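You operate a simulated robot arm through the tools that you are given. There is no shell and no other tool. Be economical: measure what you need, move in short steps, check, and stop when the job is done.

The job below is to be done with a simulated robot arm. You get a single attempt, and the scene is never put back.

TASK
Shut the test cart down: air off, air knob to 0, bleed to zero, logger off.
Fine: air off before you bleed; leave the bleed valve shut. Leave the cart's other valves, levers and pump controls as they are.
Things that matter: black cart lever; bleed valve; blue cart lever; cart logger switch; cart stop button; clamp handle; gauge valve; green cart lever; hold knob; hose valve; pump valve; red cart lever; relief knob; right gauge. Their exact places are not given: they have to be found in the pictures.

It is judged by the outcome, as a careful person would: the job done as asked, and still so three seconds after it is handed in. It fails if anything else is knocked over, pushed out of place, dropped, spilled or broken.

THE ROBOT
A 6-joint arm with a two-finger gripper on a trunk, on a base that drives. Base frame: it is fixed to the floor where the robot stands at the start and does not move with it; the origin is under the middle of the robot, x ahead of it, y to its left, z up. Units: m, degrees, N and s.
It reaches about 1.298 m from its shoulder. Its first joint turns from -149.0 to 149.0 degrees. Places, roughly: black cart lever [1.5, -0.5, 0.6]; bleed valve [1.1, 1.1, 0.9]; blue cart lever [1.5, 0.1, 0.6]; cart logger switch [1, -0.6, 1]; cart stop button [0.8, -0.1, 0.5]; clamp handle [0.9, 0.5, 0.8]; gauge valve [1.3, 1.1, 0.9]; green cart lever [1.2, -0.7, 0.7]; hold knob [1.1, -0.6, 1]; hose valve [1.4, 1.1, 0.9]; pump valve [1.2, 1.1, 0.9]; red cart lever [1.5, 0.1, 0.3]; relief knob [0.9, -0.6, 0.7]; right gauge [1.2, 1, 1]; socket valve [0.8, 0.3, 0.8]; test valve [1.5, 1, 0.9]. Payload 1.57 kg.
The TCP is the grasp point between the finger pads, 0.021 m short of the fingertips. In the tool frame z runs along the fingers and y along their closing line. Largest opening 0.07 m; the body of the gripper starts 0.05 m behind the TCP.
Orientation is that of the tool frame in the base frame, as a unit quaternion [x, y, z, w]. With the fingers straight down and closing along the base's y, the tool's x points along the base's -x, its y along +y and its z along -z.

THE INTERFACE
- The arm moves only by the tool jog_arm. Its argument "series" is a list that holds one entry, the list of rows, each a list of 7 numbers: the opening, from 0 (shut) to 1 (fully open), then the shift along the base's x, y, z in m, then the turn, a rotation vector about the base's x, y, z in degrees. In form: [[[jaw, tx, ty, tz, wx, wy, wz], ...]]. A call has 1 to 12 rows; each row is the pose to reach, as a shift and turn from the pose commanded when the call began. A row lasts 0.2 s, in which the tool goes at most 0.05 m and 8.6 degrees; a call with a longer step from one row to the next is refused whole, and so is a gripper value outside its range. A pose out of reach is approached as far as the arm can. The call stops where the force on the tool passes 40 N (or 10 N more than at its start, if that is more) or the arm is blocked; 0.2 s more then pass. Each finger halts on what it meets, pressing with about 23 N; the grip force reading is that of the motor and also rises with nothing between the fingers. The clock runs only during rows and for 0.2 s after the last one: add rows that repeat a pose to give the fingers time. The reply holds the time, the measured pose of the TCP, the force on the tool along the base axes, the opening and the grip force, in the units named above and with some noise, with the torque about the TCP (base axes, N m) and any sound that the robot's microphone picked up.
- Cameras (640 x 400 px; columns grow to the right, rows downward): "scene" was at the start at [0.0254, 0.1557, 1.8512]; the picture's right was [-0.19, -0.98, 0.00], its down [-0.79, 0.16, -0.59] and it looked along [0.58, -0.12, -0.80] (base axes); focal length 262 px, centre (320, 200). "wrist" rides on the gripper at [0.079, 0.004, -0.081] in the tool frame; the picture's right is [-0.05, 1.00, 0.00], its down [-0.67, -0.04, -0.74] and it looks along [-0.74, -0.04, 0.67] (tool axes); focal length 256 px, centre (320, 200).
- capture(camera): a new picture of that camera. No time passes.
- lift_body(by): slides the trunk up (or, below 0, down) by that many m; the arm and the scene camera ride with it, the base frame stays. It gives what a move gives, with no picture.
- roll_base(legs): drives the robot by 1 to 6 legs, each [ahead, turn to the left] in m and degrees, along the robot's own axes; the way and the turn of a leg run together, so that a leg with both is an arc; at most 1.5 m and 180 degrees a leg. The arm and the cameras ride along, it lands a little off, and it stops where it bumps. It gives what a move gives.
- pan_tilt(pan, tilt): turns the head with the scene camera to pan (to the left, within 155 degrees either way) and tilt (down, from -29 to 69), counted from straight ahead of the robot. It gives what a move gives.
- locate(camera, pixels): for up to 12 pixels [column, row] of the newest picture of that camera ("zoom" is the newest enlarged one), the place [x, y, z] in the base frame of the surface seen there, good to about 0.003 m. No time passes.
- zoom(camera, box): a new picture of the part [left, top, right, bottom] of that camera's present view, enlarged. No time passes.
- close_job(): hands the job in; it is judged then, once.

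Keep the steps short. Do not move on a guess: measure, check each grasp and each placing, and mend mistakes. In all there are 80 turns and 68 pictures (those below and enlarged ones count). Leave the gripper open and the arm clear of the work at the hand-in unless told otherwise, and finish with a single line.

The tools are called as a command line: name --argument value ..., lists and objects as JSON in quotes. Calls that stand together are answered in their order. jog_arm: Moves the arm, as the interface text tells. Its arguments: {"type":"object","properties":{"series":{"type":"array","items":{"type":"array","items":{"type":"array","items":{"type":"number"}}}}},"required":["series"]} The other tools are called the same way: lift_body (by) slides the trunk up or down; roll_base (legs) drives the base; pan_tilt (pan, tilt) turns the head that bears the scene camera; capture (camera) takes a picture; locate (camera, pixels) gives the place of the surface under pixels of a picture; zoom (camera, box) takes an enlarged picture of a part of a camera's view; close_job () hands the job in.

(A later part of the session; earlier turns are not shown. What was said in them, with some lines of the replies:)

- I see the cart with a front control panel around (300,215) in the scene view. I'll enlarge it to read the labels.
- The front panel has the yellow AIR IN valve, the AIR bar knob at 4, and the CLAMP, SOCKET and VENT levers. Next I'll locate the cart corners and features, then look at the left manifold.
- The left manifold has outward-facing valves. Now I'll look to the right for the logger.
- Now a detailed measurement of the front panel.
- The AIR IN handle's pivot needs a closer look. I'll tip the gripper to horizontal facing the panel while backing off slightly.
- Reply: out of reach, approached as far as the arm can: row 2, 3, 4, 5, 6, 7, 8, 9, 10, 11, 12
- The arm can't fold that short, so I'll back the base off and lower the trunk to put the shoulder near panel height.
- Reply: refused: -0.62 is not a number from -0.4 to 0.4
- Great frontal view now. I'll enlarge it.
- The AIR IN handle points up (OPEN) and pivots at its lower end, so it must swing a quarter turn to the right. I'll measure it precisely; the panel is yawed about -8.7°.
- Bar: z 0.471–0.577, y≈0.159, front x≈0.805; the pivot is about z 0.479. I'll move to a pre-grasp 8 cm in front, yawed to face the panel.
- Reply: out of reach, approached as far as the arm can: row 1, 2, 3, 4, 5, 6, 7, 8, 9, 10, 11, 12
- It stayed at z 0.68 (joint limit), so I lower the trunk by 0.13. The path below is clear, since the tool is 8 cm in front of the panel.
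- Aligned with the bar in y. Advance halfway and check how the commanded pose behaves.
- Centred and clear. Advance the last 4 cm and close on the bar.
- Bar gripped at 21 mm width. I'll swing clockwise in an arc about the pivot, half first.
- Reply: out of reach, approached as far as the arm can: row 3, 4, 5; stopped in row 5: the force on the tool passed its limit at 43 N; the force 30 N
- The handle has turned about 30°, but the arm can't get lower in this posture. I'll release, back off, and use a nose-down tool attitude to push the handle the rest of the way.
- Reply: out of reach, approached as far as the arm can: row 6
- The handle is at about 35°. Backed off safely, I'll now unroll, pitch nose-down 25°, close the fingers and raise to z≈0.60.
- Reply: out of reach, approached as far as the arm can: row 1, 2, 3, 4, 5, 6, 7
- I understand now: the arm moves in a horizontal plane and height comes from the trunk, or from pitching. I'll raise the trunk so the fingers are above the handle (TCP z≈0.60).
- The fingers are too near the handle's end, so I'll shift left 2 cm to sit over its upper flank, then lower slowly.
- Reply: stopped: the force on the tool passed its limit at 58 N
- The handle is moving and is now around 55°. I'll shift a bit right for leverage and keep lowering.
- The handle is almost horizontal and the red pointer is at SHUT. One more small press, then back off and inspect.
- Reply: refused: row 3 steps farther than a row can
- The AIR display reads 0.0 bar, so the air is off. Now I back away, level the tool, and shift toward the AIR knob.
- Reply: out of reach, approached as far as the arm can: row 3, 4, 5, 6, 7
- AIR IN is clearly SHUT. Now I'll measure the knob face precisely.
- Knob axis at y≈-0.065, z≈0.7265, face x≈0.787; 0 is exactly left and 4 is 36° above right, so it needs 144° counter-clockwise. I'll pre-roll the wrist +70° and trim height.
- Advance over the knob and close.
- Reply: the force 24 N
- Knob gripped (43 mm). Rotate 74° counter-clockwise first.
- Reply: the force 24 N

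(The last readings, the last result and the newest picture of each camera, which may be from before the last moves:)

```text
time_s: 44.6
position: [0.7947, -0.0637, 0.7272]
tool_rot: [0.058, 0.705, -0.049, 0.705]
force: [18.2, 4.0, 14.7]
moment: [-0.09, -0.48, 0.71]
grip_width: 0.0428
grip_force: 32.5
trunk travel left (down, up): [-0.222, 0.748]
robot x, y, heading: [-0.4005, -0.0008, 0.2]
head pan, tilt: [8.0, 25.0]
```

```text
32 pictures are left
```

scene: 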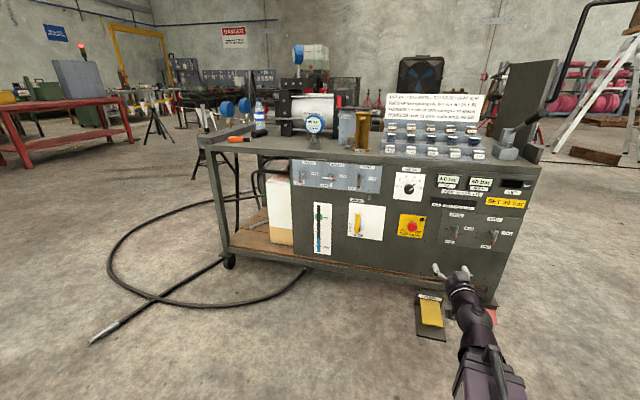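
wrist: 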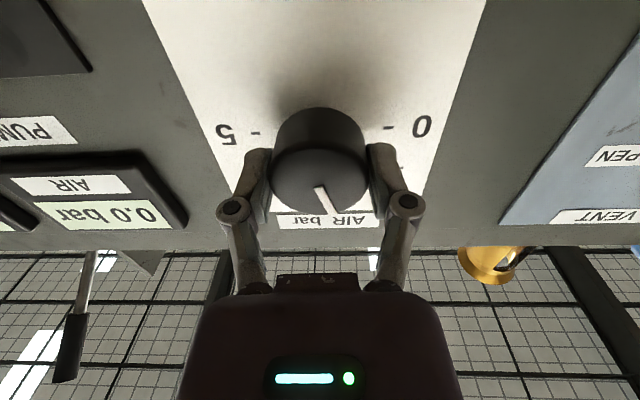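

The knob follows. Rotate the remaining ~71°.

jog_arm --series '[[[0, 0, 0, 0, -8.1, 1.25, 0], [0, 0, 0, 0, -16.2, 2.5, 0], [0, 0, 0, 0, -24.3, 3.74, 0], [0, 0, 0, 0, -32.4, 4.99, 0], [0, 0, 0, 0, -40.5, 6.23, 0], [0, 0, 0, 0, -48.6, 7.48, 0], [0, 0, 0, 0, -56.7, 8.73, 0], [0, 0, 0, 0, -64.8, 9.97, 0], [0, 0, 0, 0, -70.5, 10.8, 0], [0, 0, 0, 0, -70.5, 10.8, 0]]]'

capture --camera "wrist"

zoom --camera "scene" --box '[340, 180, 440, 250]'

```text
time_s: 46.8
position: [0.7942, -0.0634, 0.7254]
tool_rot: [-0.364, 0.607, -0.449, 0.545]
force: [6.2, 20.1, -4.0]
moment: [-0.01, 0.01, 0.17]
grip_width: 0.0427
grip_force: 31.7
trunk travel left (down, up): [-0.222, 0.748]
robot x, y, heading: [-0.4073, -0.0001, 0.2]
head pan, tilt: [8.0, 25.0]
```

```text
31 pictures are left
```

wrist: 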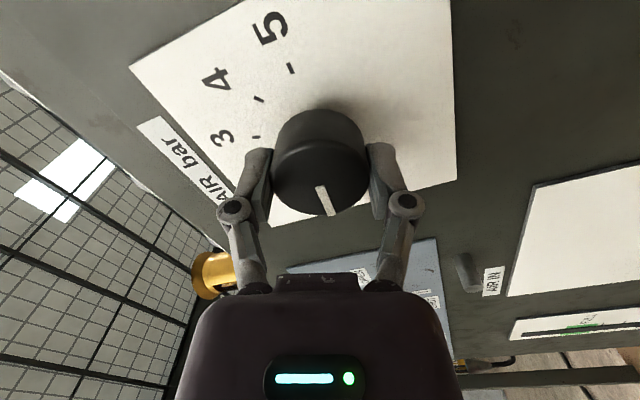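

```text
5.71 times, centred on (390, 215) of scene
```

zoom: 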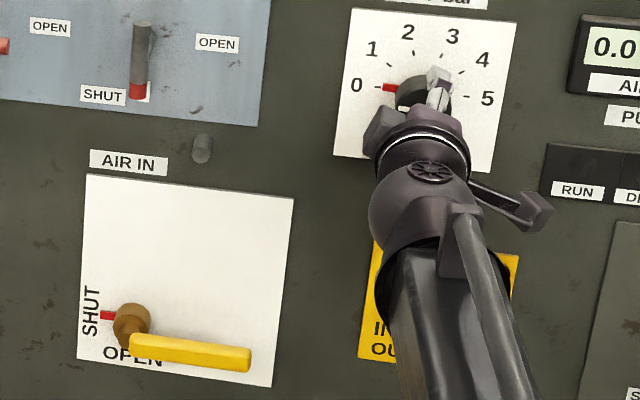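

The red pointer sits at 0. I release the knob, back straight off and check.

jog_arm --series '[[[1, 0, 0, 0, 0, 0, 0], [1, 0, 0, 0, 0, 0, 0], [1, 0, 0, 0, 0, 0, 0], [1, -0.045, 0.007, 0, 0, 0, 0], [1, -0.09, 0.014, 0, 0, 0, 0], [1, -0.13, 0.02, 0, 0, 0, 0], [1, -0.175, 0.02, 0, 0, 0, 0], [1, -0.22, 0.02, 0, 0, 0, 0], [1, -0.265, 0.02, 0, 0, 0, 0], [1, -0.31, 0.02, 0, 0, 0, 0], [1, -0.355, 0.02, 0, 0, 0, 0], [1, -0.4, 0.02, 0, 0, 0, 0]]]'

zoom --camera "scene" --box '[340, 160, 500, 260]'

```text
time_s: 49.4
position: [0.3933, -0.0436, 0.7269]
tool_rot: [-0.362, 0.607, -0.451, 0.545]
force: [0.9, 0.8, -1.0]
moment: [-0.03, -0.02, -0.02]
grip_width: 0.0698
grip_force: 0.0
trunk travel left (down, up): [-0.222, 0.748]
robot x, y, heading: [-0.4038, 0.0002, 0.3]
head pan, tilt: [8.0, 25.0]
```

```text
4.00 times, centred on (420, 210) of scene
```

zoom: 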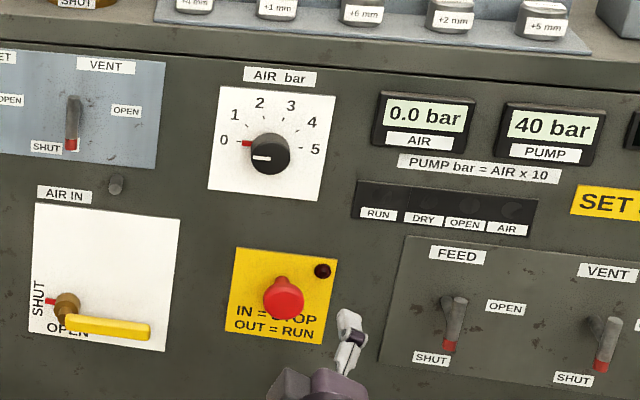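

Knob at 0, air 0.0, PUMP still 40 bar. Next is the bleed valve on the left manifold: raise the trunk and look left to plan the drive.

lift_body --by 0.3

pan_tilt --pan 40 --tilt 35

capture --camera "scene"

locate --camera "scene" --pixels '[[330, 190], [300, 210], [400, 250], [330, 260], [360, 230], [280, 180], [385, 110], [370, 145], [340, 140]]'

```text
time_s: 52.4
position: [0.3945, -0.0437, 1.0258]
tool_rot: [-0.362, 0.607, -0.45, 0.546]
force: [0.2, -0.5, 0.4]
moment: [0.02, -0.02, -0.01]
grip_width: 0.0699
grip_force: 0.1
trunk travel left (down, up): [-0.522, 0.448]
robot x, y, heading: [-0.4015, 0.0012, -0.1]
head pan, tilt: [8.0, 25.0]
```

```text
time_s: 53.3
position: [0.3928, -0.0434, 1.0265]
tool_rot: [-0.362, 0.608, -0.45, 0.545]
force: [-0.1, 0.2, 0.1]
moment: [0.01, -0.02, -0.04]
grip_width: 0.0697
grip_force: 0.1
trunk travel left (down, up): [-0.522, 0.448]
robot x, y, heading: [-0.4032, -0.0028, -0.1]
head pan, tilt: [40.0, 35.0]
```

```text
28 pictures are left
```

scene: 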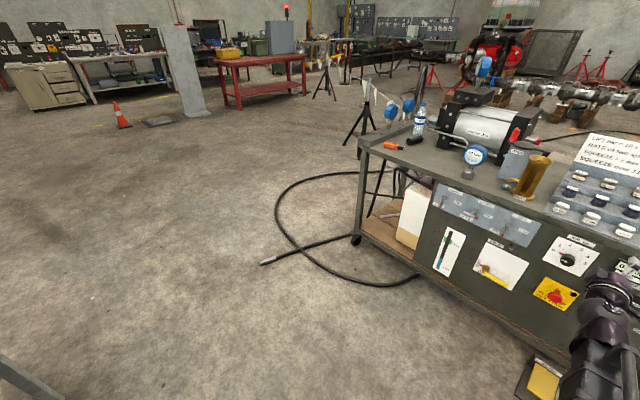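

```text
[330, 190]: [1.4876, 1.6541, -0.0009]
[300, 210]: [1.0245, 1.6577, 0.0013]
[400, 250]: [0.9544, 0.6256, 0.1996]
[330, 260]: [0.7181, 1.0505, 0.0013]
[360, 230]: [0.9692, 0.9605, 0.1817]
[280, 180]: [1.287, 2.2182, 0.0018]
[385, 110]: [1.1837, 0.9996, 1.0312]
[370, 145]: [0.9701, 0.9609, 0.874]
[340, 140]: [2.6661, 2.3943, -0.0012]
```

locate --camera "scene" --pixels '[[20, 385], [268, 262], [280, 215], [5, 362], [100, 380], [290, 330], [345, 238]]'

pan_tilt --pan 85 --tilt 40

capture --camera "scene"

```text
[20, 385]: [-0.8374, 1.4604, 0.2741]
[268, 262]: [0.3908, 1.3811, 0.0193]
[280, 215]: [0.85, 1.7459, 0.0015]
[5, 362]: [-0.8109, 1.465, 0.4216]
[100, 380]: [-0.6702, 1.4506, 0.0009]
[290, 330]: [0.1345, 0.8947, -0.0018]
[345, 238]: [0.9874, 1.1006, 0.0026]
```

```text
time_s: 54.5
position: [0.3936, -0.0435, 1.0265]
tool_rot: [-0.361, 0.608, -0.451, 0.545]
force: [-0.2, -1.0, 1.0]
moment: [-0.01, 0.01, -0.01]
grip_width: 0.0698
grip_force: 0.1
trunk travel left (down, up): [-0.522, 0.448]
robot x, y, heading: [-0.4054, -0.0002, -0.0]
head pan, tilt: [85.0, 40.0]
```

```text
27 pictures are left
```

scene: 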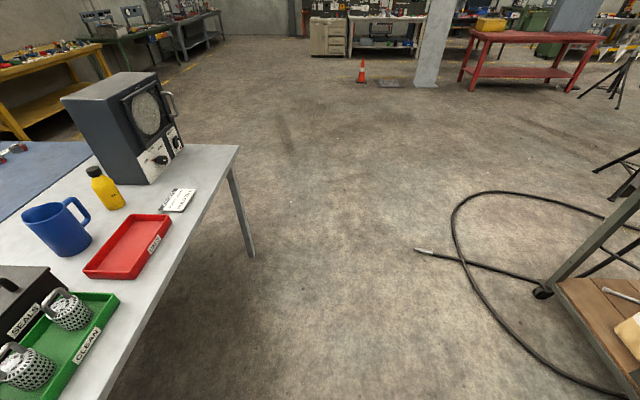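

The hose lies on the floor at (0.39,1.38)–(0.85,1.75), so I plan to go around it. First I check the robot's right side for a clear turn.

pan_tilt --pan -90 --tilt 35

capture --camera "scene"

```text
time_s: 57.1
position: [0.3926, -0.044, 1.0258]
tool_rot: [-0.361, 0.608, -0.45, 0.546]
force: [-0.1, -0.3, -0.4]
moment: [0.01, 0.02, 0.02]
grip_width: 0.0702
grip_force: 0.0
trunk travel left (down, up): [-0.522, 0.448]
robot x, y, heading: [-0.4067, -0.0024, 0.3]
head pan, tilt: [-90.0, 35.0]
```

```text
26 pictures are left
```

scene: 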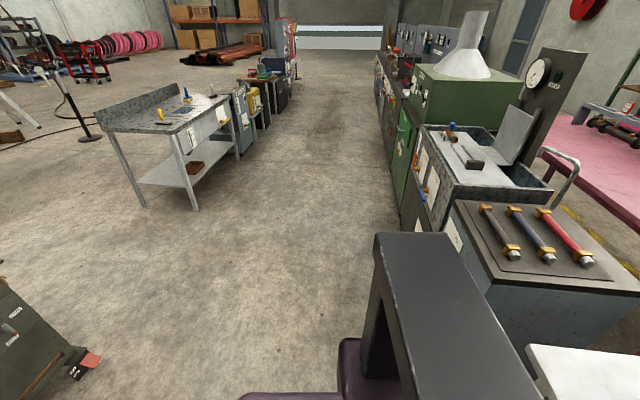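

Benches on the right are close too, so I'll fold the arm in before turning.

jog_arm --series '[[[1, -0.045, 0, 0, 0, 0, 0], [1, -0.09, 0, 0, 0, 0, 0], [1, -0.135, 0, 0, 0, 0, 0], [1, -0.18, 0, 0, 0, 0, 0], [1, -0.225, 0, 0, 0, 0, 0], [1, -0.27, 0, 0, 0, 0, 0], [1, -0.315, 0, 0, 0, 0, 0]]]'

pan_tilt --pan -30 --tilt 50

capture --camera "scene"

```text
time_s: 58.7
position: [0.3155, -0.0457, 1.0268]
tool_rot: [-0.361, 0.608, -0.451, 0.545]
force: [0.0, -0.4, 0.4]
moment: [0.0, -0.01, 0.02]
grip_width: 0.0701
grip_force: 0.0
out of reach, approached as far as the arm can: row 2, 3, 4, 5, 6, 7
trunk travel left (down, up): [-0.522, 0.448]
robot x, y, heading: [-0.4041, -0.0005, 0.0]
head pan, tilt: [-90.0, 35.0]
```

```text
time_s: 60.0
position: [0.317, -0.0443, 1.0265]
tool_rot: [-0.361, 0.608, -0.45, 0.545]
force: [-0.8, -0.2, -0.5]
moment: [-0.02, 0.02, -0.03]
grip_width: 0.0698
grip_force: 0.0
trunk travel left (down, up): [-0.522, 0.448]
robot x, y, heading: [-0.4037, 0.0035, 0.2]
head pan, tilt: [-30.0, 50.0]
```

```text
25 pictures are left
```

scene: 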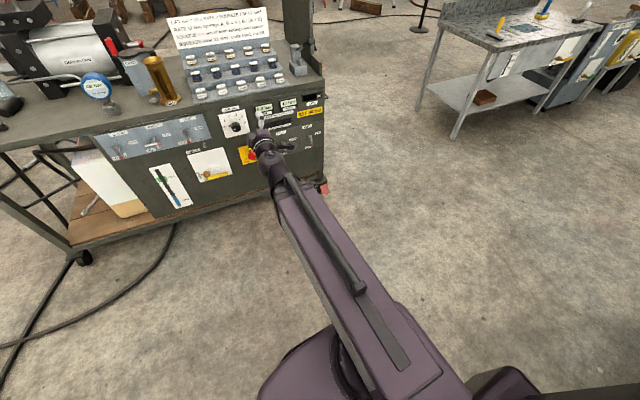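

I'll drive in stages: forward a bit, left 90°, then up the aisle between bench and hose tip.

roll_base --legs '[[0.22, 0], [0, 90], [1.6, 0], [0, -50]]'

pan_tilt --pan -20 --tilt 35

capture --camera "scene"

```text
refused: 1.6 is not a number from -1.5 to 1.5
```

```text
time_s: 60.8
position: [0.3158, -0.0456, 1.0258]
tool_rot: [-0.362, 0.607, -0.45, 0.546]
force: [-0.2, 0.0, 0.3]
moment: [0.01, 0.03, 0.01]
grip_width: 0.0701
grip_force: 0.1
trunk travel left (down, up): [-0.522, 0.448]
robot x, y, heading: [-0.4046, -0.0015, 0.2]
head pan, tilt: [-20.0, 35.0]
```

```text
24 pictures are left
```

scene: 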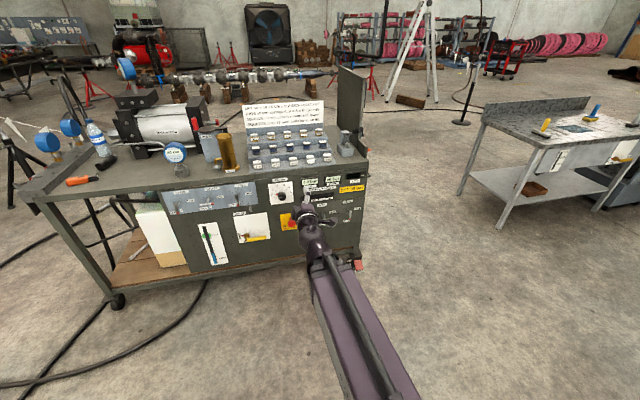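

roll_base --legs '[[0.22, 0], [0, 90], [1.5, 0], [0.1, 0], [0, -50]]'

capture --camera "scene"

```text
time_s: 81.6
position: [0.4307, 2.0641, 1.0273]
tool_rot: [-0.542, 0.454, -0.245, 0.664]
force: [-0.3, 0.3, 0.5]
moment: [0.0, 0.01, -0.01]
grip_width: 0.0699
grip_force: 0.1
trunk travel left (down, up): [-0.522, 0.448]
robot x, y, heading: [-0.1479, 1.6374, 38.8]
head pan, tilt: [-20.0, 35.0]
```

```text
23 pictures are left
```

scene: 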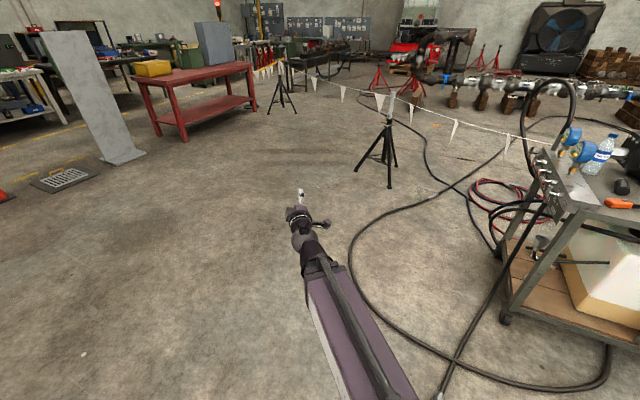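

The manifold's valves are visible now at around (548,175). I'll zoom in and locate the tripod.

locate --camera "scene" --pixels '[[357, 168], [388, 187], [388, 110], [280, 112], [352, 250], [440, 200]]'

zoom --camera "scene" --box '[520, 120, 616, 230]'

```text
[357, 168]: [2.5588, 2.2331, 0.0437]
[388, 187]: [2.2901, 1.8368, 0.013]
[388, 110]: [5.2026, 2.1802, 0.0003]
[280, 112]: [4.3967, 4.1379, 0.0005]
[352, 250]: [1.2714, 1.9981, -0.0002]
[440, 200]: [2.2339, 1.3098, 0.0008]
```

```text
3.64 times, centred on (568, 175) of scene
```

zoom: 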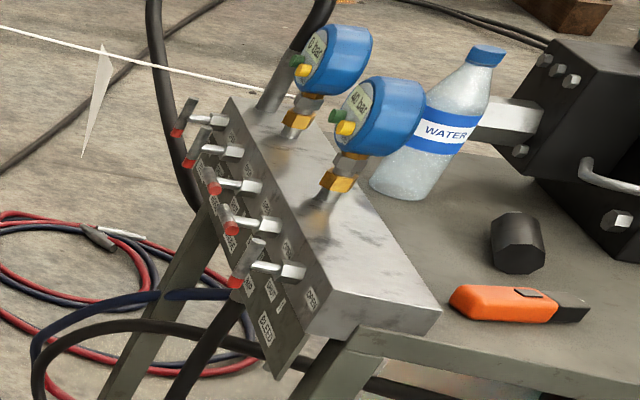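

The tripod is at about (2.4,2.0), well clear. I drive to about (0.85,2.25) and turn right to face the manifold.

roll_base --legs '[[0, -7.4], [1.17, 0], [0, -121.4]]'

pan_tilt --pan 8 --tilt 30

capture --camera "scene"

```text
time_s: 97.1
position: [0.7969, 1.5135, 1.0263]
tool_rot: [-0.182, -0.683, 0.705, -0.059]
force: [-0.2, -1.2, -0.4]
moment: [0.02, 0.03, -0.02]
grip_width: 0.0697
grip_force: 0.0
trunk travel left (down, up): [-0.522, 0.448]
robot x, y, heading: [0.7911, 2.2345, -90.9]
head pan, tilt: [-20.0, 35.0]
```

```text
time_s: 98.0
position: [0.7945, 1.5133, 1.0267]
tool_rot: [-0.183, -0.683, 0.705, -0.059]
force: [0.1, 0.7, -0.3]
moment: [0.0, 0.02, 0.0]
grip_width: 0.0703
grip_force: 0.0
trunk travel left (down, up): [-0.522, 0.448]
robot x, y, heading: [0.7877, 2.2358, -91.3]
head pan, tilt: [8.0, 30.0]
```

```text
21 pictures are left
```

scene: 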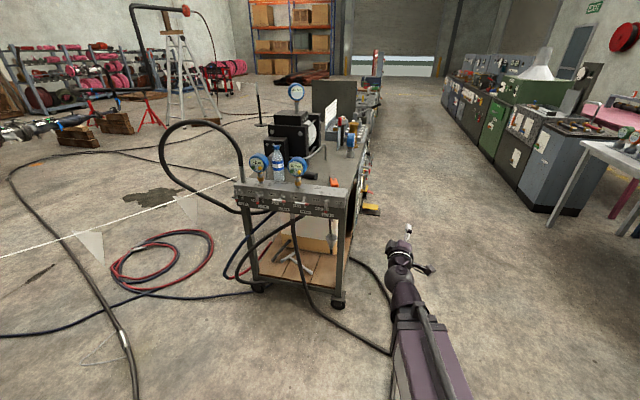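

zoom --camera "scene" --box '[225, 145, 353, 225]'

```text
5.00 times, centred on (289, 185) of scene
```

zoom: 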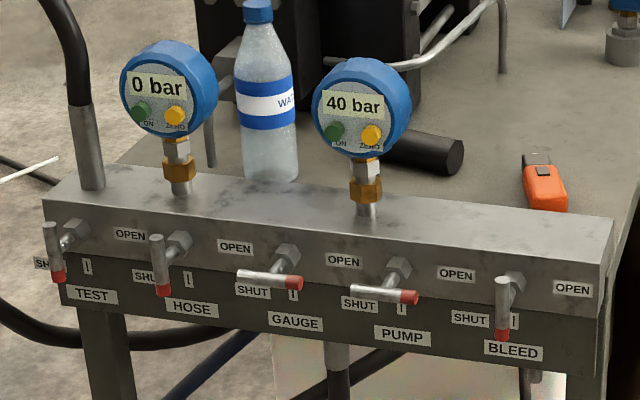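

BLEED (rightmost) has its red end down at SHUT; OPEN is to the right, i.e. red end turned counter-clockwise 90° as seen from here. The right gauge reads 40 bar. I'll zoom on it and measure.

zoom --camera "scene" --box '[312, 190, 352, 220]'

locate --camera "zoom" --pixels '[[208, 160], [208, 190], [208, 225], [208, 250], [225, 165], [240, 145], [120, 190], [320, 170], [215, 140]]'

```text
13.33 times, centred on (332, 205) of scene
```

zoom: 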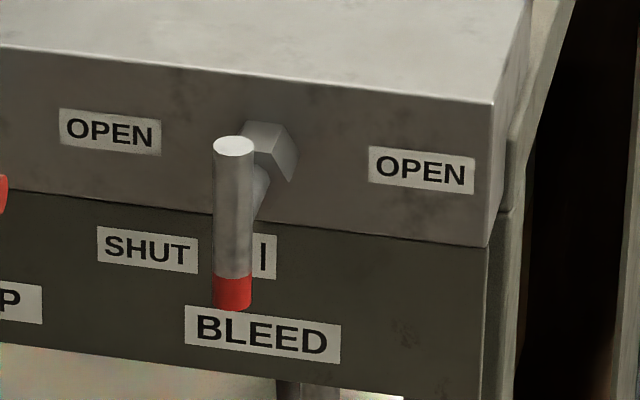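

```text
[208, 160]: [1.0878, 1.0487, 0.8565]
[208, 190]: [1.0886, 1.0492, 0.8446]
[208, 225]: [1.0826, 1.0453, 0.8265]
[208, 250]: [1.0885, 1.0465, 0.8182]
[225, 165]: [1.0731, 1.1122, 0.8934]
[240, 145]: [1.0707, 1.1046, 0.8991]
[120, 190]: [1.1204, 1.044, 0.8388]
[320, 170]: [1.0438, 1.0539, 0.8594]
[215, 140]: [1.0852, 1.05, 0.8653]
```

locate --camera "zoom" --pixels '[[233, 150], [233, 165], [233, 200], [233, 240], [233, 265], [233, 290], [233, 303], [222, 200], [245, 200], [262, 190], [270, 150]]'

capture --camera "wrist"

```text
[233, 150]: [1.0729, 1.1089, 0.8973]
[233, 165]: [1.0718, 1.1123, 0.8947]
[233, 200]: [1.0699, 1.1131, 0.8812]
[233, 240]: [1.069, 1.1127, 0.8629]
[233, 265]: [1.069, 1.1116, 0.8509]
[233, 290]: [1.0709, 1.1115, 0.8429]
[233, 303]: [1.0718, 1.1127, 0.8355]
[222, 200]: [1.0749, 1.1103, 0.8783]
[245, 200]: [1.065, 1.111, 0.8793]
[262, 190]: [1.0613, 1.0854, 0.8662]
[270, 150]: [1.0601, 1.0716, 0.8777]
```

```text
18 pictures are left
```

wrist: 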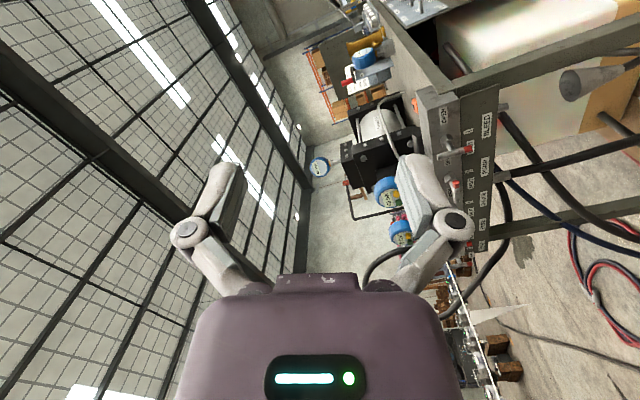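

Bleed bar: centre (1.070,1.106,0.868), length 65 mm, stem at centre. I move to a pre-grasp 10 cm out with roll returned to upright closing.

jog_arm --series '[[[1, 0.029, -0.0304, 0, -1.07, -6.94, 0.15], [1, 0.058, -0.0608, 0, -2.14, -13.9, 0.3], [1, 0.087, -0.0912, 0, -3.2, -20.8, 0.45], [1, 0.116, -0.1216, 0, -4.3, -27.8, 0.6], [1, 0.145, -0.152, 0, -5.35, -34.7, 0.75], [1, 0.174, -0.1824, 0, -6.4, -41.6, 0.9], [1, 0.203, -0.2128, 0, -7.5, -48.6, 1.05], [1, 0.232, -0.2432, 0, -8.6, -55.5, 1.2], [1, 0.261, -0.2736, 0, -9.6, -62.5, 1.35], [1, 0.29, -0.304, 0, -10.7, -69.4, 1.5], [1, 0.29, -0.304, 0, -10.7, -69.4, 1.5]]]'

lift_body --by -0.159

capture --camera "wrist"

```text
time_s: 100.4
position: [1.0869, 1.2088, 1.0251]
tool_rot: [0.536, 0.466, -0.532, 0.461]
force: [-0.6, 0.2, 0.8]
moment: [-0.01, -0.01, -0.03]
grip_width: 0.0702
grip_force: 0.1
out of reach, approached as far as the arm can: row 7, 8, 9, 10
trunk travel left (down, up): [-0.522, 0.448]
robot x, y, heading: [0.7898, 2.2365, -91.0]
head pan, tilt: [8.0, 30.0]
```

```text
time_s: 102.3
position: [1.0857, 1.2088, 0.8661]
tool_rot: [0.535, 0.466, -0.532, 0.461]
force: [-0.2, -0.3, -0.5]
moment: [0.01, 0.01, 0.01]
grip_width: 0.0703
grip_force: 0.1
trunk travel left (down, up): [-0.363, 0.607]
robot x, y, heading: [0.7862, 2.2333, -91.0]
head pan, tilt: [8.0, 30.0]
```

```text
17 pictures are left
```

wrist: 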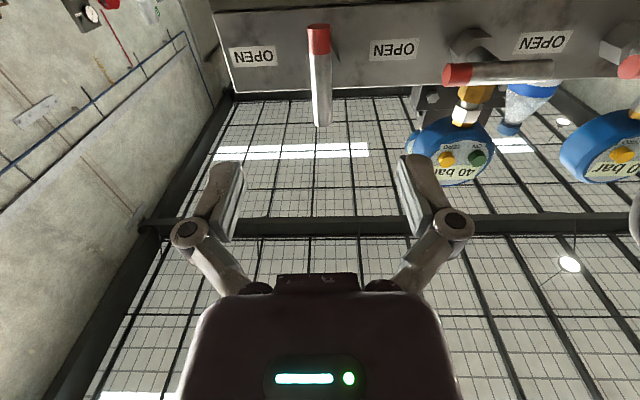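

Well centred on the bar. Narrow the jaws somewhat, advance, and close.

jog_arm --series '[[[0.6, -0.005, -0.032, 0, 0, 0, 0], [0.6, -0.0105, -0.066, 0, 0, 0, 0], [0.6, -0.0157, -0.0985, 0, 0, 0, 0], [0, -0.0157, -0.0985, 0, 0, 0, 0], [0, -0.0157, -0.0985, 0, 0, 0, 0], [0, -0.0157, -0.0985, 0, 0, 0, 0]]]'

capture --camera "wrist"

```text
time_s: 103.7
position: [1.0744, 1.1088, 0.8658]
tool_rot: [0.535, 0.466, -0.532, 0.462]
force: [7.4, -2.2, 1.0]
moment: [0.32, -0.08, 0.65]
grip_width: 0.0143
grip_force: 31.7
trunk travel left (down, up): [-0.363, 0.607]
robot x, y, heading: [0.7872, 2.2386, -91.2]
head pan, tilt: [8.0, 30.0]
```

```text
16 pictures are left
```

wrist: 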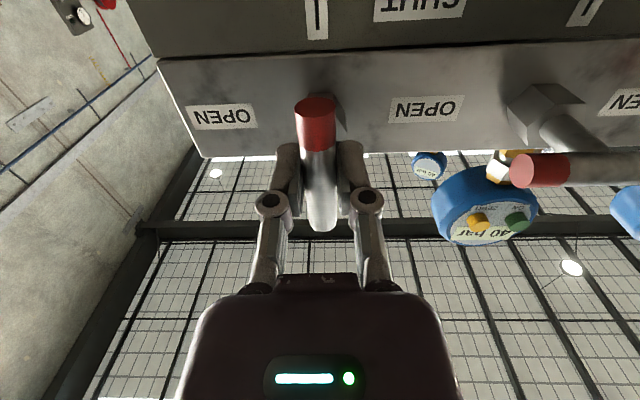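

Bar gripped. Now turn it counter-clockwise 90° toward OPEN.

jog_arm --series '[[[0, 0, 0, 0, 1.25, 8.1, 0], [0, 0, 0, 0, 2.5, 16.2, 0], [0, 0, 0, 0, 3.74, 24.3, 0], [0, 0, 0, 0, 4.99, 32.4, 0], [0, 0, 0, 0, 6.23, 40.5, 0], [0, 0, 0, 0, 7.48, 48.6, 0], [0, 0, 0, 0, 8.73, 56.7, 0], [0, 0, 0, 0, 9.97, 64.8, 0], [0, 0, 0, 0, 11.2, 72.9, 0], [0, 0, 0, 0, 12.5, 81, 0], [0, 0, 0, 0, 13.7, 88.9, 0], [0, 0, 0, 0, 13.7, 88.9, 0]]]'

zoom --camera "scene" --box '[245, 135, 373, 215]'

```text
time_s: 106.0
position: [1.0721, 1.1098, 0.8643]
tool_rot: [-0.086, -0.696, 0.712, 0.024]
force: [1.2, 0.3, -38.7]
moment: [0.92, -0.11, 0.17]
grip_width: 0.0143
grip_force: 32.0
out of reach, approached as far as the arm can: row 11
trunk travel left (down, up): [-0.363, 0.607]
robot x, y, heading: [0.793, 2.2356, -91.5]
head pan, tilt: [8.0, 30.0]
stopped in row 11: the force on the tool passed its limit at 68 N (the readings are from after the stop); the commanded pose is now the measured one
```

```text
5.00 times, centred on (309, 175) of scene
```

zoom: 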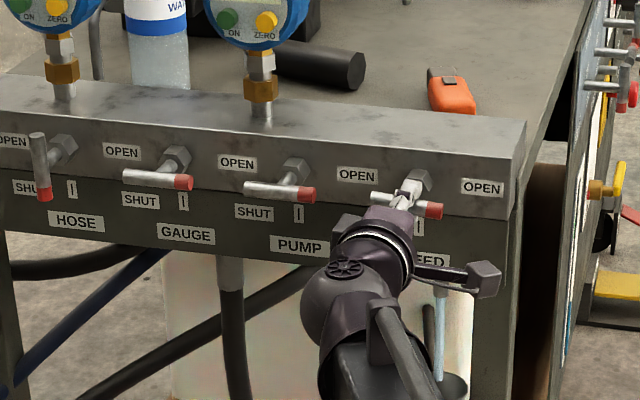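

Bleed is at OPEN. Check the gauge.

zoom --camera "scene" --box '[270, 110, 334, 150]'

```text
10.00 times, centred on (302, 130) of scene
```

zoom: 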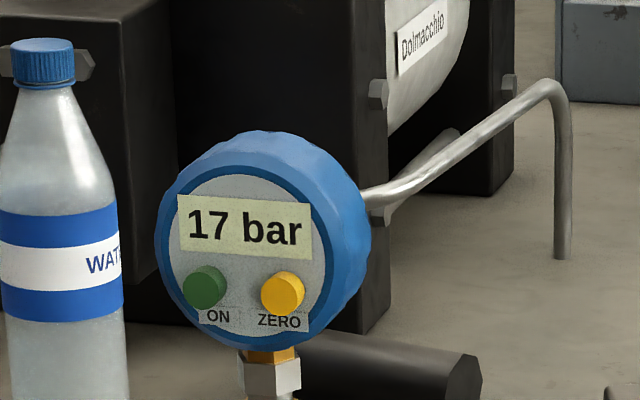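

17 bar and falling. Hold in place to let it drain.

jog_arm --series '[[[0, 0, 0, 0, 0, 0, 0], [0, 0, 0, 0, 0, 0, 0], [0, 0, 0, 0, 0, 0, 0], [0, 0, 0, 0, 0, 0, 0], [0, 0, 0, 0, 0, 0, 0], [0, 0, 0, 0, 0, 0, 0], [0, 0, 0, 0, 0, 0, 0], [0, 0, 0, 0, 0, 0, 0], [0, 0, 0, 0, 0, 0, 0], [0, 0, 0, 0, 0, 0, 0], [0, 0, 0, 0, 0, 0, 0], [0, 0, 0, 0, 0, 0, 0]]]'

jog_arm --series '[[[0, 0, 0, 0, 0, 0, 0], [0, 0, 0, 0, 0, 0, 0], [0, 0, 0, 0, 0, 0, 0], [0, 0, 0, 0, 0, 0, 0], [0, 0, 0, 0, 0, 0, 0], [0, 0, 0, 0, 0, 0, 0], [0, 0, 0, 0, 0, 0, 0], [0, 0, 0, 0, 0, 0, 0], [0, 0, 0, 0, 0, 0, 0], [0, 0, 0, 0, 0, 0, 0], [0, 0, 0, 0, 0, 0, 0], [0, 0, 0, 0, 0, 0, 0]]]'

jog_arm --series '[[[0, 0, 0, 0, 0, 0, 0], [0, 0, 0, 0, 0, 0, 0], [0, 0, 0, 0, 0, 0, 0], [0, 0, 0, 0, 0, 0, 0], [0, 0, 0, 0, 0, 0, 0], [0, 0, 0, 0, 0, 0, 0], [0, 0, 0, 0, 0, 0, 0], [0, 0, 0, 0, 0, 0, 0], [0, 0, 0, 0, 0, 0, 0], [0, 0, 0, 0, 0, 0, 0], [0, 0, 0, 0, 0, 0, 0], [0, 0, 0, 0, 0, 0, 0]]]'

zoom --camera "scene" --box '[225, 110, 353, 190]'

```text
time_s: 106.7
position: [1.0725, 1.1099, 0.8654]
tool_rot: [-0.088, -0.697, 0.711, 0.021]
force: [-0.4, -1.2, -42.1]
moment: [0.9, -0.07, -0.38]
grip_width: 0.014
grip_force: 32.6
trunk travel left (down, up): [-0.363, 0.607]
robot x, y, heading: [0.7886, 2.2374, -91.1]
head pan, tilt: [8.0, 30.0]
stopped in row 3: the force on the tool passed its limit at 50 N (the readings are from after the stop); the commanded pose is now the measured one
```

```text
time_s: 109.3
position: [1.073, 1.1107, 0.8638]
tool_rot: [-0.087, -0.697, 0.711, 0.022]
force: [2.2, 0.7, -45.8]
moment: [0.81, -0.05, 0.35]
grip_width: 0.0144
grip_force: 32.1
trunk travel left (down, up): [-0.363, 0.607]
robot x, y, heading: [0.7854, 2.2349, -91.3]
head pan, tilt: [8.0, 30.0]
```

```text
time_s: 111.9
position: [1.0733, 1.1107, 0.8648]
tool_rot: [-0.087, -0.697, 0.711, 0.022]
force: [2.1, -0.7, -44.7]
moment: [0.87, -0.06, -0.04]
grip_width: 0.0143
grip_force: 31.9
trunk travel left (down, up): [-0.363, 0.607]
robot x, y, heading: [0.7876, 2.2331, -91.0]
head pan, tilt: [8.0, 30.0]
```

```text
5.00 times, centred on (289, 150) of scene
```

zoom: 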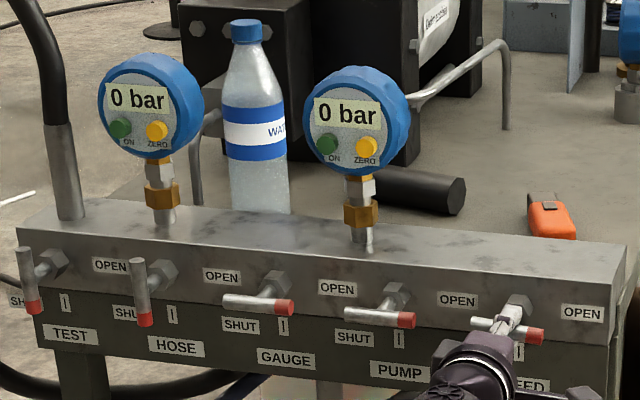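

Right gauge reads 0 bar. There's a ‑45 N vertical load (trunk slightly high), so I relieve it by 3 mm, then turn the bar back to SHUT.

lift_body --by -0.003

jog_arm --series '[[[0, 0, 0, 0, -1.25, -8.1, 0], [0, 0, 0, 0, -2.5, -16.2, 0], [0, 0, 0, 0, -3.74, -24.3, 0], [0, 0, 0, 0, -4.99, -32.4, 0], [0, 0, 0, 0, -6.23, -40.5, 0], [0, 0, 0, 0, -7.48, -48.6, 0], [0, 0, 0, 0, -8.73, -56.7, 0], [0, 0, 0, 0, -9.97, -64.8, 0], [0, 0, 0, 0, -11.2, -72.9, 0], [0, 0, 0, 0, -12.5, -81, 0], [0, 0, 0, 0, -13.5, -87.5, 0], [0, 0, 0, 0, -13.5, -87.5, 0]]]'

capture --camera "wrist"

```text
time_s: 112.5
position: [1.0725, 1.1098, 0.8653]
tool_rot: [-0.086, -0.696, 0.713, 0.024]
force: [6.8, -19.6, -16.1]
moment: [0.68, -0.02, -0.57]
grip_width: 0.0145
grip_force: 32.0
trunk travel left (down, up): [-0.36, 0.61]
robot x, y, heading: [0.7888, 2.2354, -91.2]
head pan, tilt: [8.0, 30.0]
```

```text
time_s: 115.0
position: [1.0751, 1.1133, 0.862]
tool_rot: [0.556, 0.438, -0.526, 0.472]
force: [20.1, -18.8, 0.4]
moment: [-0.65, 0.58, 0.36]
grip_width: 0.0154
grip_force: 31.3
out of reach, approached as far as the arm can: row 9, 10, 11, 12
trunk travel left (down, up): [-0.36, 0.61]
robot x, y, heading: [0.792, 2.233, -91.3]
head pan, tilt: [8.0, 30.0]
```

```text
12 pictures are left
```

wrist: 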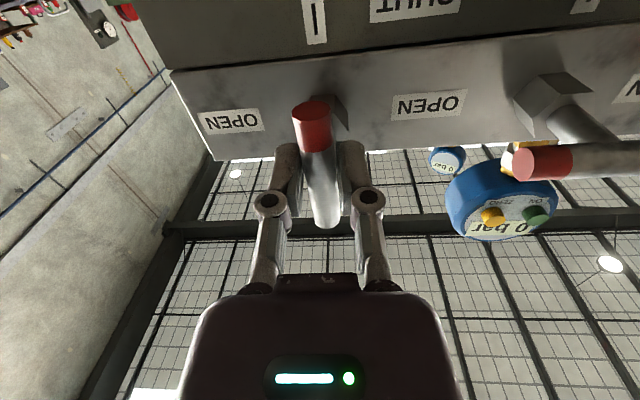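

The bar is back vertical, red end down. Release, back straight off and check.

jog_arm --series '[[[0.6, 0, 0, 0, 0, 0, 0], [0.6, 0, 0, 0, 0, 0, 0], [0.6, 0, 0, 0, 0, 0, 0], [0.6, 0.007, 0.045, 0, 0, 0, 0], [0.8, 0.014, 0.09, 0, 0, 0, 0], [1, 0.01, 0.135, 0, 0, 0, 0], [1, -0.02, 0.17, 0, 0, 0, 0], [1, -0.05, 0.2, 0, 0, 0, 0], [1, -0.08, 0.23, 0, 0, 0, 0], [1, -0.11, 0.26, 0, 0, 0, 0], [1, -0.14, 0.29, 0, 0, 0, 0], [1, -0.17, 0.32, 0, 0, 0, 0]]]'

zoom --camera "scene" --box '[240, 110, 368, 230]'

```text
time_s: 117.7
position: [0.9014, 1.4367, 0.8637]
tool_rot: [0.557, 0.437, -0.525, 0.472]
force: [0.3, 0.3, -1.0]
moment: [0.02, 0.0, 0.02]
grip_width: 0.0698
grip_force: 0.1
trunk travel left (down, up): [-0.36, 0.61]
robot x, y, heading: [0.7881, 2.2371, -91.2]
head pan, tilt: [8.0, 30.0]
```

```text
3.33 times, centred on (304, 170) of scene
```

zoom: 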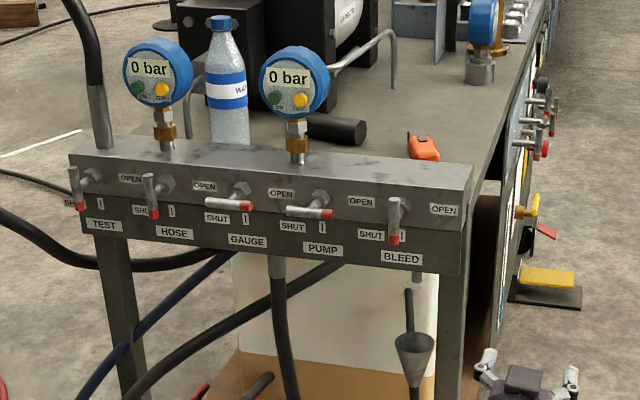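

Bleed valve shut, both gauges 0 bar. Now retrace the route by reversing and head to the cart's right end for the logger.

lift_body --by 0.16

roll_base --legs '[[0, 121.5], [-1.15, 0], [0, 60], [-1.5, 0], [-1.2, 0], [0, -70]]'

pan_tilt --pan 10 --tilt 30

capture --camera "scene"

```text
time_s: 119.5
position: [0.9012, 1.4351, 1.0238]
tool_rot: [0.557, 0.438, -0.525, 0.472]
force: [-0.8, -0.9, 1.0]
moment: [-0.01, 0.0, -0.01]
grip_width: 0.0699
grip_force: 0.1
trunk travel left (down, up): [-0.52, 0.45]
robot x, y, heading: [0.7883, 2.2351, -91.3]
head pan, tilt: [8.0, 30.0]
```

```text
time_s: 158.2
position: [0.4904, -0.6338, 1.0239]
tool_rot: [-0.04, 0.707, 0.087, 0.7]
force: [-0.2, 0.2, 0.5]
moment: [0.01, -0.01, 0.01]
grip_width: 0.0699
grip_force: 0.1
trunk travel left (down, up): [-0.52, 0.45]
robot x, y, heading: [-0.2155, -1.0339, 19.2]
head pan, tilt: [8.0, 30.0]
```

```text
time_s: 158.8
position: [0.4896, -0.6349, 1.0251]
tool_rot: [-0.04, 0.707, 0.085, 0.701]
force: [0.2, -0.6, 0.0]
moment: [0.02, 0.0, 0.01]
grip_width: 0.0699
grip_force: 0.0
trunk travel left (down, up): [-0.52, 0.45]
robot x, y, heading: [-0.2139, -1.0354, 19.0]
head pan, tilt: [10.0, 30.0]
```

```text
10 pictures are left
```

scene: 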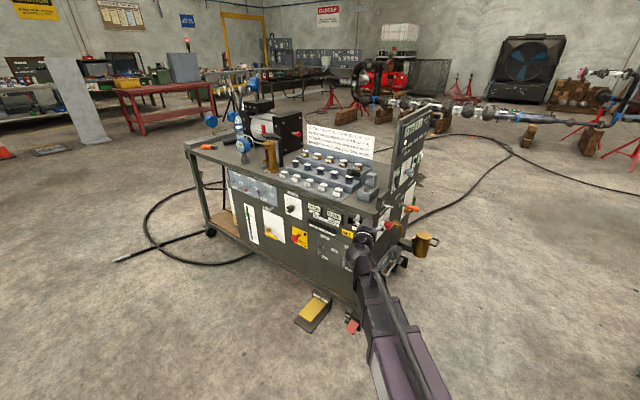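

The right face is seen obliquely near (405,185). I move around to the right end, keeping clear of the metal table (its corner leg is about (0.73,-2.04)).

roll_base --legs '[[0, -44], [0.62, 0], [0, 40]]'

pan_tilt --pan 35 --tilt 28

capture --camera "scene"

```text
time_s: 168.7
position: [1.0867, -0.9631, 1.0234]
tool_rot: [-0.01, 0.708, 0.056, 0.704]
force: [0.3, 0.5, -0.9]
moment: [0.02, -0.01, 0.02]
grip_width: 0.07
grip_force: 0.1
trunk travel left (down, up): [-0.52, 0.45]
robot x, y, heading: [0.3509, -1.2819, 13.7]
head pan, tilt: [10.0, 30.0]
```

```text
time_s: 169.6
position: [1.087, -0.9621, 1.0245]
tool_rot: [-0.009, 0.708, 0.056, 0.704]
force: [0.1, 0.4, 0.2]
moment: [-0.04, 0.0, 0.0]
grip_width: 0.07
grip_force: 0.0
trunk travel left (down, up): [-0.52, 0.45]
robot x, y, heading: [0.3488, -1.2844, 14.2]
head pan, tilt: [35.0, 28.0]
```

```text
9 pictures are left
```

scene: 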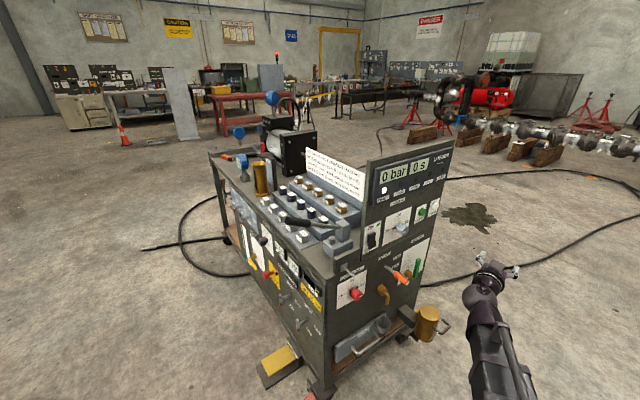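

The right-end panel is in full view with the switch near (373,236). I'll zoom in on it.

zoom --camera "scene" --box '[355, 150, 455, 250]'

```text
4.00 times, centred on (405, 200) of scene
```

zoom: 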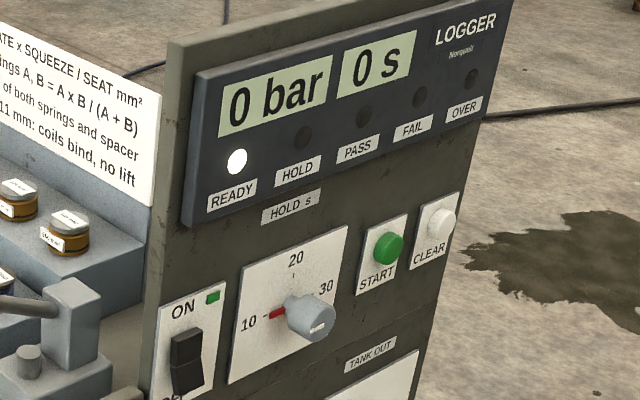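

zoom --camera "scene" --box '[364, 218, 394, 258]'

locate --camera "zoom" --pixels '[[260, 150], [280, 110], [270, 170], [280, 200], [290, 240], [360, 150], [345, 300], [215, 120]]'

```text
10.00 times, centred on (379, 238) of scene
```

zoom: 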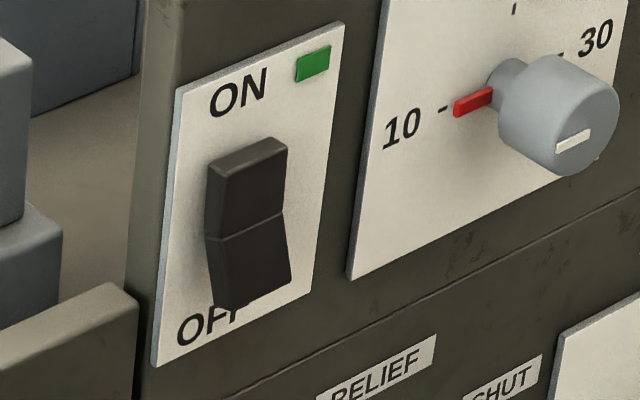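

```text
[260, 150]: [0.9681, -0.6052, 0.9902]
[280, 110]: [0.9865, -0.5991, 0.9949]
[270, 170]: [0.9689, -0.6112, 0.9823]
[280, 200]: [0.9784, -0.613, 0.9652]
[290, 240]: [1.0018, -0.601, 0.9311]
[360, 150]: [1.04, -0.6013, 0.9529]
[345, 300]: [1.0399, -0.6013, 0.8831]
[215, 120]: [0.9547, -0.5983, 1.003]
```

locate --camera "zoom" --pixels '[[245, 165], [245, 185], [245, 205], [245, 220], [245, 235], [248, 250], [250, 270], [250, 285], [225, 270], [275, 265], [180, 330], [180, 200]]'

```text
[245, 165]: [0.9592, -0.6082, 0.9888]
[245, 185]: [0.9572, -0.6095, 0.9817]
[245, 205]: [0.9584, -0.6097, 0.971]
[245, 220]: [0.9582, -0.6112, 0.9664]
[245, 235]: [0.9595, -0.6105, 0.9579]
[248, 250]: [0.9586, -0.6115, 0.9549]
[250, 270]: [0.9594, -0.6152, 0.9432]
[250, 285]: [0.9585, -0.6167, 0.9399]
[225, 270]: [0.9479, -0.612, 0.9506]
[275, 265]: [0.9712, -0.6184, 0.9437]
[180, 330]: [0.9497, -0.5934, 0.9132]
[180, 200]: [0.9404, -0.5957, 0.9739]
```

The rocker's lower half stands proud (y≈-0.617 at z≈0.943), so pressing it gives OFF. I'll rotate the tool to face the panel, with fingers closed and tips ending 6 cm away.

jog_arm --series '[[[0.5, -0.0156, 0.0166, 0, 0, 0, 8.44], [0, -0.0311, 0.0333, 0, 0, 0, 16.9], [0, -0.0467, 0.05, 0, 0, 0, 25.3], [0, -0.0622, 0.0667, 0, 0, 0, 33.8], [0, -0.0778, 0.0833, 0, 0, 0, 42.2], [0, -0.0933, 0.1, 0, 0, 0, 50.6], [0, -0.1089, 0.1167, 0, 0, 0, 59.1], [0, -0.1244, 0.1333, 0, 0, 0, 67.5], [0, -0.14, 0.15, 0, 0, 0, 76], [0, -0.14, 0.19, 0, 0, 0, 76], [0, -0.14, 0.23, 0, 0, 0, 76], [0, -0.14, 0.266, 0, 0, 0, 76]]]'

lift_body --by -0.081

capture --camera "wrist"

```text
time_s: 172.2
position: [0.9466, -0.6938, 1.0238]
tool_rot: [-0.443, 0.554, 0.477, 0.52]
force: [-0.2, -0.4, -0.3]
moment: [0.03, -0.01, -0.03]
grip_width: 0.0
grip_force: 23.9
out of reach, approached as far as the arm can: row 3
trunk travel left (down, up): [-0.52, 0.45]
robot x, y, heading: [0.3467, -1.2896, 13.9]
head pan, tilt: [35.0, 28.0]
```

```text
time_s: 173.3
position: [0.9469, -0.6949, 0.9425]
tool_rot: [-0.444, 0.553, 0.477, 0.52]
force: [0.2, 0.3, 0.2]
moment: [-0.04, 0.01, 0.03]
grip_width: 0.0001
grip_force: 23.1
trunk travel left (down, up): [-0.439, 0.531]
robot x, y, heading: [0.345, -1.2854, 13.8]
head pan, tilt: [35.0, 28.0]
```

```text
6 pictures are left
```

wrist: 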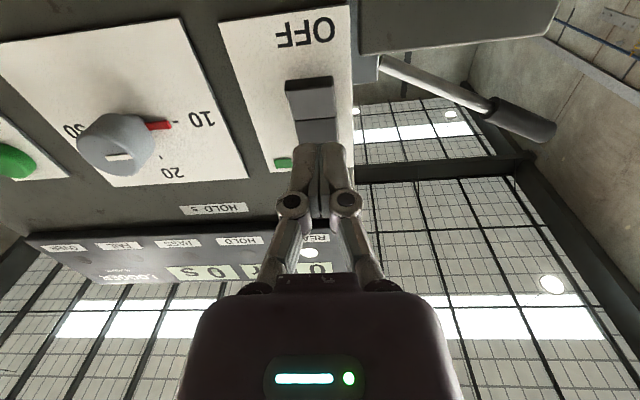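

Aligned with the rocker. Press forward gradually along the panel normal.

jog_arm --series '[[[0, 0.006, 0.0395, 0, 0, 0, 0], [0, 0.0085, 0.055, 0, 0, 0, 0], [0, 0.0093, 0.061, 0, 0, 0, 0], [0, 0.01, 0.065, 0, 0, 0, 0], [0, 0.0107, 0.069, 0, 0, 0, 0], [0, 0.0113, 0.073, 0, 0, 0, 0]]]'

jog_arm --series '[[[0, -0.006, -0.04, 0, 0, 0, 0], [0, -0.012, -0.08, 0, 0, 0, 0]]]'

capture --camera "wrist"

```text
time_s: 174.7
position: [0.9554, -0.6295, 0.9431]
tool_rot: [-0.444, 0.554, 0.475, 0.52]
force: [-0.5, -9.5, -2.3]
moment: [0.07, 0.01, 0.09]
grip_width: 0.0
grip_force: 28.5
trunk travel left (down, up): [-0.439, 0.531]
robot x, y, heading: [0.3458, -1.2851, 13.8]
head pan, tilt: [35.0, 28.0]
stopped in row 6: the force on the tool passed its limit at 48 N (the readings are from after the stop); the commanded pose is now the measured one
```

```text
time_s: 175.3
position: [0.9433, -0.7088, 0.9423]
tool_rot: [-0.445, 0.553, 0.476, 0.519]
force: [0.4, 0.3, 0.7]
moment: [-0.01, 0.01, -0.01]
grip_width: 0.0003
grip_force: 28.8
trunk travel left (down, up): [-0.439, 0.531]
robot x, y, heading: [0.3487, -1.2872, 13.8]
head pan, tilt: [35.0, 28.0]
```

```text
5 pictures are left
```

wrist: 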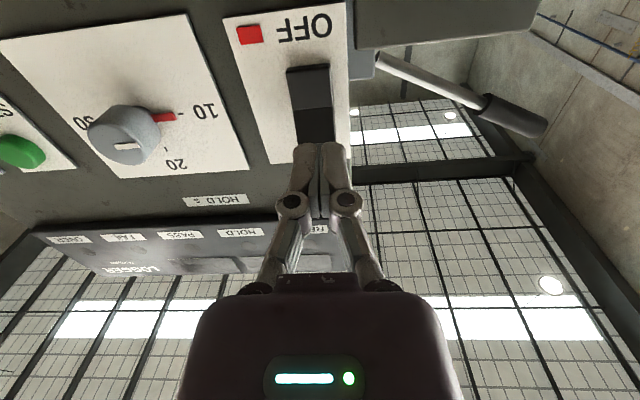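

The red OFF light is on and the logger display is blank. Back away, open the gripper, and do a final check.

jog_arm --series '[[[0, -0.006, -0.045, 0, 0, 0, 0], [0.3, -0.012, -0.09, 0, 0, 0, 0], [0.6, -0.018, -0.135, 0, 0, 0, 0], [1, -0.024, -0.18, 0, 0, 0, 0], [1, -0.024, -0.18, 0, 0, 0, 0], [1, -0.024, -0.18, 0, 0, 0, 0]]]'

roll_base --legs '[[-0.5, 0]]'

zoom --camera "scene" --box '[200, 100, 500, 340]'

```text
time_s: 176.7
position: [0.9218, -0.8873, 0.942]
tool_rot: [-0.445, 0.554, 0.476, 0.519]
force: [0.4, 0.1, 0.4]
moment: [-0.01, 0.02, 0.01]
grip_width: 0.0701
grip_force: 0.0
trunk travel left (down, up): [-0.439, 0.531]
robot x, y, heading: [0.3442, -1.2851, 13.8]
head pan, tilt: [35.0, 28.0]
```

```text
time_s: 180.1
position: [0.445, -1.0077, 0.9415]
tool_rot: [-0.443, 0.555, 0.473, 0.522]
force: [-0.2, 1.2, 0.3]
moment: [-0.04, 0.01, 0.0]
grip_width: 0.0702
grip_force: 0.0
trunk travel left (down, up): [-0.439, 0.531]
robot x, y, heading: [-0.1314, -1.4033, 13.3]
head pan, tilt: [35.0, 28.0]
```

```text
1.67 times, centred on (350, 220) of scene
```

zoom: 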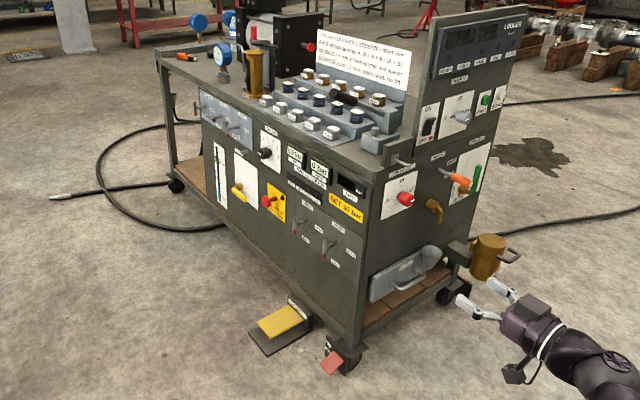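

One closer look at the front panel to confirm the final states.

zoom --camera "scene" --box '[285, 140, 385, 240]'

```text
4.00 times, centred on (335, 190) of scene
```

zoom: 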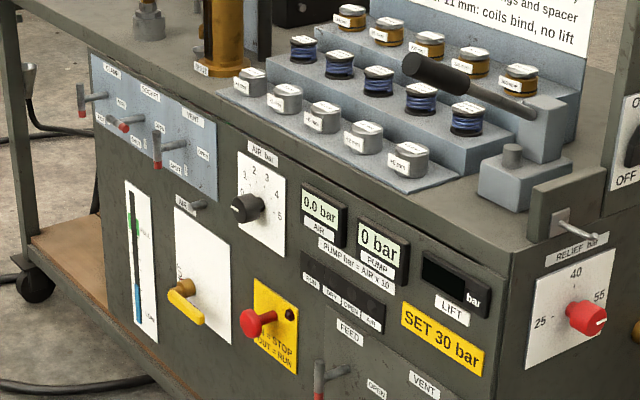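

Air reads 0.0, pump reads 0, the AIR knob is at 0, AIR IN is shut, the bleed valve is shut and the logger is off. The other controls are unchanged, so I'm handing in.

close_job

```text
The job is handed in.
```

The test cart is shut down: air off, AIR knob at 0, pressure bled to 0 bar with the bleed valve shut again, logger off, and no other controls touched.
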